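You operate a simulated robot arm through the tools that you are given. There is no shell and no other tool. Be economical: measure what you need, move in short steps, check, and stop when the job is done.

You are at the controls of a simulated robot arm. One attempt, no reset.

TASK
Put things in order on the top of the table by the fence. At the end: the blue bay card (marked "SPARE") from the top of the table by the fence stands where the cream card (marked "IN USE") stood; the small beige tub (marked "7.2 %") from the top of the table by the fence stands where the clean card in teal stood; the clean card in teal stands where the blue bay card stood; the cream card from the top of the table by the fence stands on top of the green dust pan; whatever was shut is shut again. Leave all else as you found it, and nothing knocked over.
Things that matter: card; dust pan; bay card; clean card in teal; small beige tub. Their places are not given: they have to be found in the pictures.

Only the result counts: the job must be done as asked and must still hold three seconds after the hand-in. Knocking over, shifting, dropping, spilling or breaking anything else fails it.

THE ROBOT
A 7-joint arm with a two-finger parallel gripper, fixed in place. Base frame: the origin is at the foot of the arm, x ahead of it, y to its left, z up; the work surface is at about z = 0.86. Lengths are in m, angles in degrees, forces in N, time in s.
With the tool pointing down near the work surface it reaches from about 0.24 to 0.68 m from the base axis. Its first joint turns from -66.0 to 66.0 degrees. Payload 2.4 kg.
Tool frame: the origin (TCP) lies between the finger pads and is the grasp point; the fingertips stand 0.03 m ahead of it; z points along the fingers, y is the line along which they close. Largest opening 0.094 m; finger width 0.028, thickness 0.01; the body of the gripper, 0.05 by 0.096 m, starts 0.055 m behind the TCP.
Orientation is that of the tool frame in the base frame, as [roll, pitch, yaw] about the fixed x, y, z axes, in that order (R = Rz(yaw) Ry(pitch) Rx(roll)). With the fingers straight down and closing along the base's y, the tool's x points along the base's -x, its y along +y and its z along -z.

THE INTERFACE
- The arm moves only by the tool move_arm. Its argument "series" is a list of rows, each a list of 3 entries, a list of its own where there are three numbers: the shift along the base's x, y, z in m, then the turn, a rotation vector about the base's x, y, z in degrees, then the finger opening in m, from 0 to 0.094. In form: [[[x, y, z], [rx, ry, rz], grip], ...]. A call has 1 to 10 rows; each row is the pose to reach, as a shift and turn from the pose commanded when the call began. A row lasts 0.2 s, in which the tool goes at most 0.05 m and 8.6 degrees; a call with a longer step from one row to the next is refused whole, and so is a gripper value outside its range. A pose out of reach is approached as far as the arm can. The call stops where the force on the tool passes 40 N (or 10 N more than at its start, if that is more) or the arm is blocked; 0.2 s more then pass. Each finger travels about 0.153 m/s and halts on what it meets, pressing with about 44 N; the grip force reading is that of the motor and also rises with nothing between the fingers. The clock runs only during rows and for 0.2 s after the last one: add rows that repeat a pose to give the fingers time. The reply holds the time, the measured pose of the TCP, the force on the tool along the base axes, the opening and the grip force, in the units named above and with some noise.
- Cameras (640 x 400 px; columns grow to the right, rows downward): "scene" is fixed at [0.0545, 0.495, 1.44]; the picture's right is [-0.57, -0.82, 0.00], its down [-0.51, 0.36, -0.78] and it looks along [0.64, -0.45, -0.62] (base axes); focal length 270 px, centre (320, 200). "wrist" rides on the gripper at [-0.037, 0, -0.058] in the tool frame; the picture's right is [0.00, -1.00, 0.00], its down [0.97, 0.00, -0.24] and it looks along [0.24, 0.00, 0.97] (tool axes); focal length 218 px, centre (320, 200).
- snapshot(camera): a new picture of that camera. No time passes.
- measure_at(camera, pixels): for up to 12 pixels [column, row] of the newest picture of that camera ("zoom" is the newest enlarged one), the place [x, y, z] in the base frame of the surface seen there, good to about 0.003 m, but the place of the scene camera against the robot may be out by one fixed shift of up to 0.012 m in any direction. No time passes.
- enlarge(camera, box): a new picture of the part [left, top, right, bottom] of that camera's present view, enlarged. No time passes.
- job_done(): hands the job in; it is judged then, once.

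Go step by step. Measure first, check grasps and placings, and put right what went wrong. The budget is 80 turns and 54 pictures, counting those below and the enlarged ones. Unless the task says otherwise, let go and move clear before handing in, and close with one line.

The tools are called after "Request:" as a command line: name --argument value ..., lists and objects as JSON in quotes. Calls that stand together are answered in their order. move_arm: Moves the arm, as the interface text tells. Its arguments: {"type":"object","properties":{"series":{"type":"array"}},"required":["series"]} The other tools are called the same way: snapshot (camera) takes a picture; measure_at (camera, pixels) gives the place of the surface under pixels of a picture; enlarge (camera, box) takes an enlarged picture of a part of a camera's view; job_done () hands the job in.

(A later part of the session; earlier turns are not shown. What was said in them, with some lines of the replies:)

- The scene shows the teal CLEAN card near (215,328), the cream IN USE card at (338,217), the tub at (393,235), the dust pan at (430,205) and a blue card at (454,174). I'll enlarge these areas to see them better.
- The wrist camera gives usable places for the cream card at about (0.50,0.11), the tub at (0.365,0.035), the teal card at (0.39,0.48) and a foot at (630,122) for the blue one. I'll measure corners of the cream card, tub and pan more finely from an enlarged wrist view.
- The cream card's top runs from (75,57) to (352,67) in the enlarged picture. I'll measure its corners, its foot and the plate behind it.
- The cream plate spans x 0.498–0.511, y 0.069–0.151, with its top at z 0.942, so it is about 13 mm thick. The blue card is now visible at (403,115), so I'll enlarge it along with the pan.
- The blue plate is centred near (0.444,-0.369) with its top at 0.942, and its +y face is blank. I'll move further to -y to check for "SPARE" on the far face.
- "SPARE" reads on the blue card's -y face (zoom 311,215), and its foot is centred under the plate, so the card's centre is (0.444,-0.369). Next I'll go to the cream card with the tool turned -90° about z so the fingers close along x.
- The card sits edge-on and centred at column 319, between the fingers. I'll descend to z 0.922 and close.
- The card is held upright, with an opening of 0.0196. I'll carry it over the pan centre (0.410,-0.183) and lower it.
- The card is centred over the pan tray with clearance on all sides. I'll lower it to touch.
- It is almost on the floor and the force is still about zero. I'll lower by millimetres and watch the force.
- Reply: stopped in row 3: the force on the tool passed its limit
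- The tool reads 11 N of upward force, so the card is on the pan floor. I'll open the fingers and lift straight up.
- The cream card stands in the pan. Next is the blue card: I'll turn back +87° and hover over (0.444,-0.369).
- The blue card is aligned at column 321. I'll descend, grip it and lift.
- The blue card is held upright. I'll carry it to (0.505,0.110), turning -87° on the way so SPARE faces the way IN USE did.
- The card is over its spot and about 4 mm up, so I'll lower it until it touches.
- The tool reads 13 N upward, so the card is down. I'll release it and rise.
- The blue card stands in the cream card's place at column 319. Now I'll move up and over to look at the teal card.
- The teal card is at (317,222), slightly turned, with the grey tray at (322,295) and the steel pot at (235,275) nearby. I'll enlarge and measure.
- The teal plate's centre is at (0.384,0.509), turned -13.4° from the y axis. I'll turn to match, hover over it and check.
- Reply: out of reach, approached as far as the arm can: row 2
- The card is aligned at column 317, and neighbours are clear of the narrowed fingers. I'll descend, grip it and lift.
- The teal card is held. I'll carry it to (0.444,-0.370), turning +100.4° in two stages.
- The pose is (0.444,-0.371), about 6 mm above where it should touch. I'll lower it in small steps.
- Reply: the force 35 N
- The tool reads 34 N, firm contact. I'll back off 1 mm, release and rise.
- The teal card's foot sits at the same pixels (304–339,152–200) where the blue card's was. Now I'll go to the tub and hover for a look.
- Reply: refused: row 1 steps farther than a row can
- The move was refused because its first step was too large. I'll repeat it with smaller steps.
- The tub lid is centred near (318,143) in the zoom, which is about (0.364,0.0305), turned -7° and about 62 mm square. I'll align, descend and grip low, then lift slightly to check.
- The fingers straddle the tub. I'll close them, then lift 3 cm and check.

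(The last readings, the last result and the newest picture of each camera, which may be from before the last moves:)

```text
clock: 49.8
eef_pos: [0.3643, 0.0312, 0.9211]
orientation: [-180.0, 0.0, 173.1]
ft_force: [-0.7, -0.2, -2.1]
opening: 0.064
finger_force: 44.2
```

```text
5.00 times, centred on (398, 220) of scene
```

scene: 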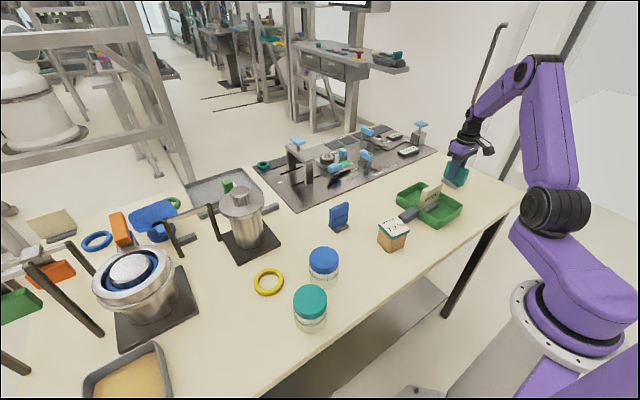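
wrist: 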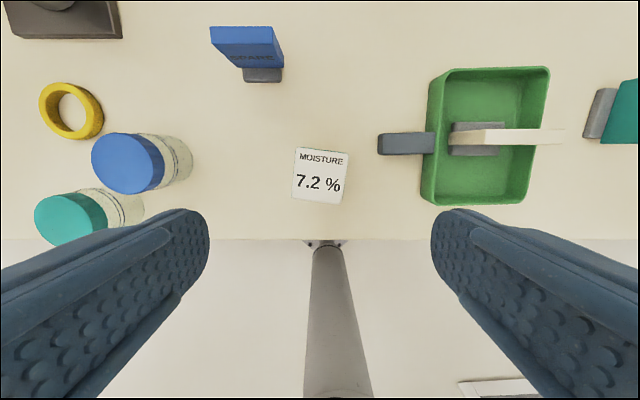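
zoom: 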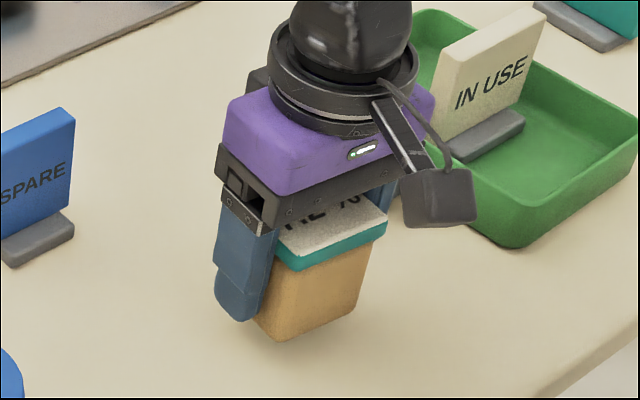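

The tub lifts whole, with its lid on. I'll raise it to 1.10 and carry it to above (0.384,0.509).

Request:
move_arm --series '[[[0, 0, 0.045], [0, 0, 0], 0.03], [[0, 0, 0.09], [0, 0, 0], 0.03], [[0, 0, 0.135], [0, 0, 0], 0.03], [[0, 0, 0.175], [0, 0, 0], 0.03], [[0.002, 0.045, 0.175], [0, 0, 0], 0.03], [[0.004, 0.09, 0.175], [0, 0, 0], 0.03], [[0.006, 0.135, 0.175], [0, 0, 0], 0.03], [[0.008, 0.18, 0.175], [0, 0, 0], 0.03], [[0.01, 0.225, 0.175], [0, 0, 0], 0.03], [[0.012, 0.27, 0.175], [0, 0, 0], 0.03]]'

Request:
move_arm --series '[[[0.002, 0.045, 0], [0, 0, 0], 0.03], [[0.004, 0.09, 0], [0, 0, 0], 0.03], [[0.006, 0.135, 0], [0, 0, 0], 0.03], [[0.008, 0.18, 0], [0, 0, 0], 0.03], [[0.008, 0.2085, 0], [0, 0, 0], 0.03], [[0.008, 0.2085, -0.045], [0, 0, 0], 0.03], [[0.008, 0.2085, -0.09], [0, 0, 0], 0.03], [[0.008, 0.2085, -0.13], [0, 0, 0], 0.03], [[0.008, 0.2085, -0.13], [0, 0, 0], 0.03]]'

Request:
snapshot --camera "scene"

Request:
snapshot --camera "wrist"

```text
clock: 52.0
eef_pos: [0.3772, 0.2985, 1.0933]
orientation: [180.0, 0.0, 172.9]
ft_force: [0.4, 0.0, -1.5]
opening: 0.0636
finger_force: 44.0
```

```text
clock: 54.0
eef_pos: [0.3842, 0.5094, 0.9661]
orientation: [180.0, -0.1, 173.0]
ft_force: [0.3, 0.4, -2.6]
opening: 0.064
finger_force: 44.2
```

```text
17 pictures are left
```

scene: 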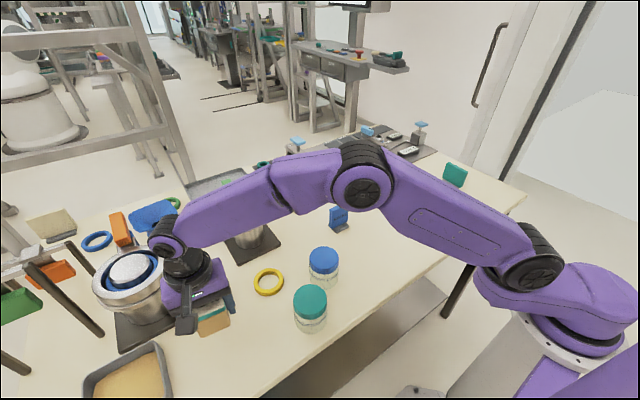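

```text
16 pictures are left
```

wrist: 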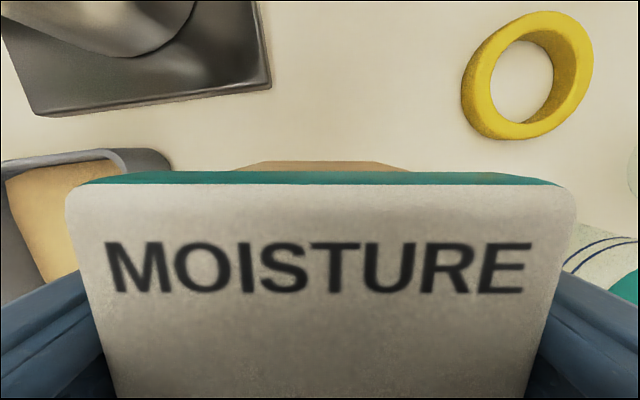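

The site below is clear; the yellow ring, tray and pot plate are all outside. I'll lower to just above contact.

Request:
move_arm --series '[[[0, 0, -0.03], [0, 0, 0], 0.03], [[0, 0, -0.05], [0, 0, 0], 0.03], [[0, 0, -0.06], [0, 0, 0], 0.03], [[0, 0, -0.062], [0, 0, 0], 0.03], [[0, 0, -0.063], [0, 0, 0], 0.03], [[0, 0, -0.064], [0, 0, 0], 0.03], [[0, 0, -0.065], [0, 0, 0], 0.03]]'

```text
clock: 55.5
eef_pos: [0.3848, 0.5085, 0.8995]
orientation: [179.9, 0.0, 173.0]
ft_force: [-3.4, -4.8, 13.8]
opening: 0.0641
finger_force: 44.3
```

The tool reads 14 N upward, so the tub is on the table. I'll open the fingers evenly and lift.

Request:
move_arm --series '[[[0, 0, 0.0005], [0, 0, 0], 0.03], [[0, 0, 0.0005], [0, 0, 0], 0.08], [[0, 0, 0.0005], [0, 0, 0], 0.09], [[0, 0, 0.0005], [0, 0, 0], 0.09], [[0, 0, 0.03], [0, 0, 0], 0.09], [[0, 0, 0.075], [0, 0, 0], 0.09], [[0, 0, 0.12], [0, 0, 0], 0.09], [[0, 0, 0.165], [0, 0, 0], 0.09], [[0, 0, 0.21], [0, 0, 0], 0.09], [[0, 0, 0.21], [0, 0, 0], 0.09]]'

Request:
snapshot --camera "wrist"

Request:
move_arm --series '[[[-0.005, -0.045, 0.0], [0, 0, 0], 0.09], [[-0.01, -0.09, 0.02], [0, 0, 0], 0.09], [[-0.01, -0.135, 0.04], [0, 0, 0], 0.09], [[-0.01, -0.18, 0.06], [0, 0, 0], 0.09], [[-0.01, -0.225, 0.06], [0, 0, 0], 0.09], [[-0.01, -0.27, 0.06], [0, 0, 0], 0.09], [[-0.01, -0.315, 0.06], [0, 0, 0], 0.09], [[-0.01, -0.36, 0.06], [0, 0, 0], 0.09], [[-0.01, -0.36, 0.06], [0, 0, 0], 0.09]]'

Request:
snapshot --camera "scene"

```text
clock: 57.8
eef_pos: [0.3839, 0.5087, 1.1081]
orientation: [-179.9, 0.0, 173.0]
ft_force: [1.0, -0.6, 0.8]
opening: 0.09
finger_force: 0.0
```

```text
15 pictures are left
```

wrist: 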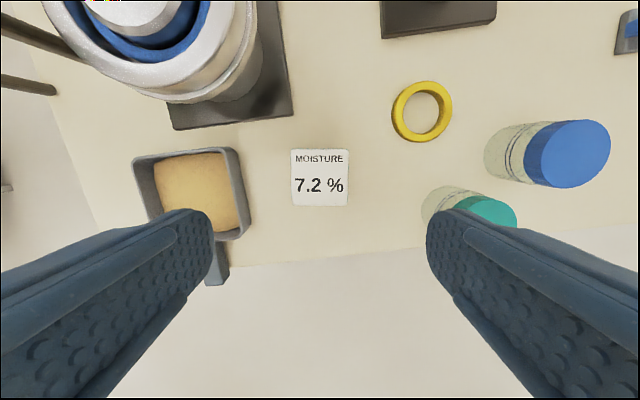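

```text
clock: 59.8
eef_pos: [0.3733, 0.1487, 1.1696]
orientation: [-179.9, 0.1, 173.0]
ft_force: [-0.3, 0.2, 0.0]
opening: 0.0903
finger_force: 0.0
```

```text
14 pictures are left
```

scene: 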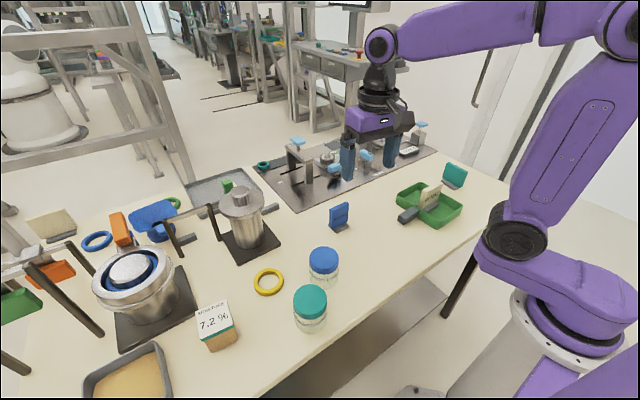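

The scene shows every item in its new place: tub (216,327), blue card (339,215), cream card in the pan (431,195), teal card (455,175). Everything else is where it was and the arm is clear, so I'm handing in.

Request:
job_done

```text
The job is handed in.
```

The job is handed in: the blue, teal and cream cards and the beige tub all stand where you asked. Nothing was knocked over, nothing needed opening or shutting, and the arm is clear of the table.
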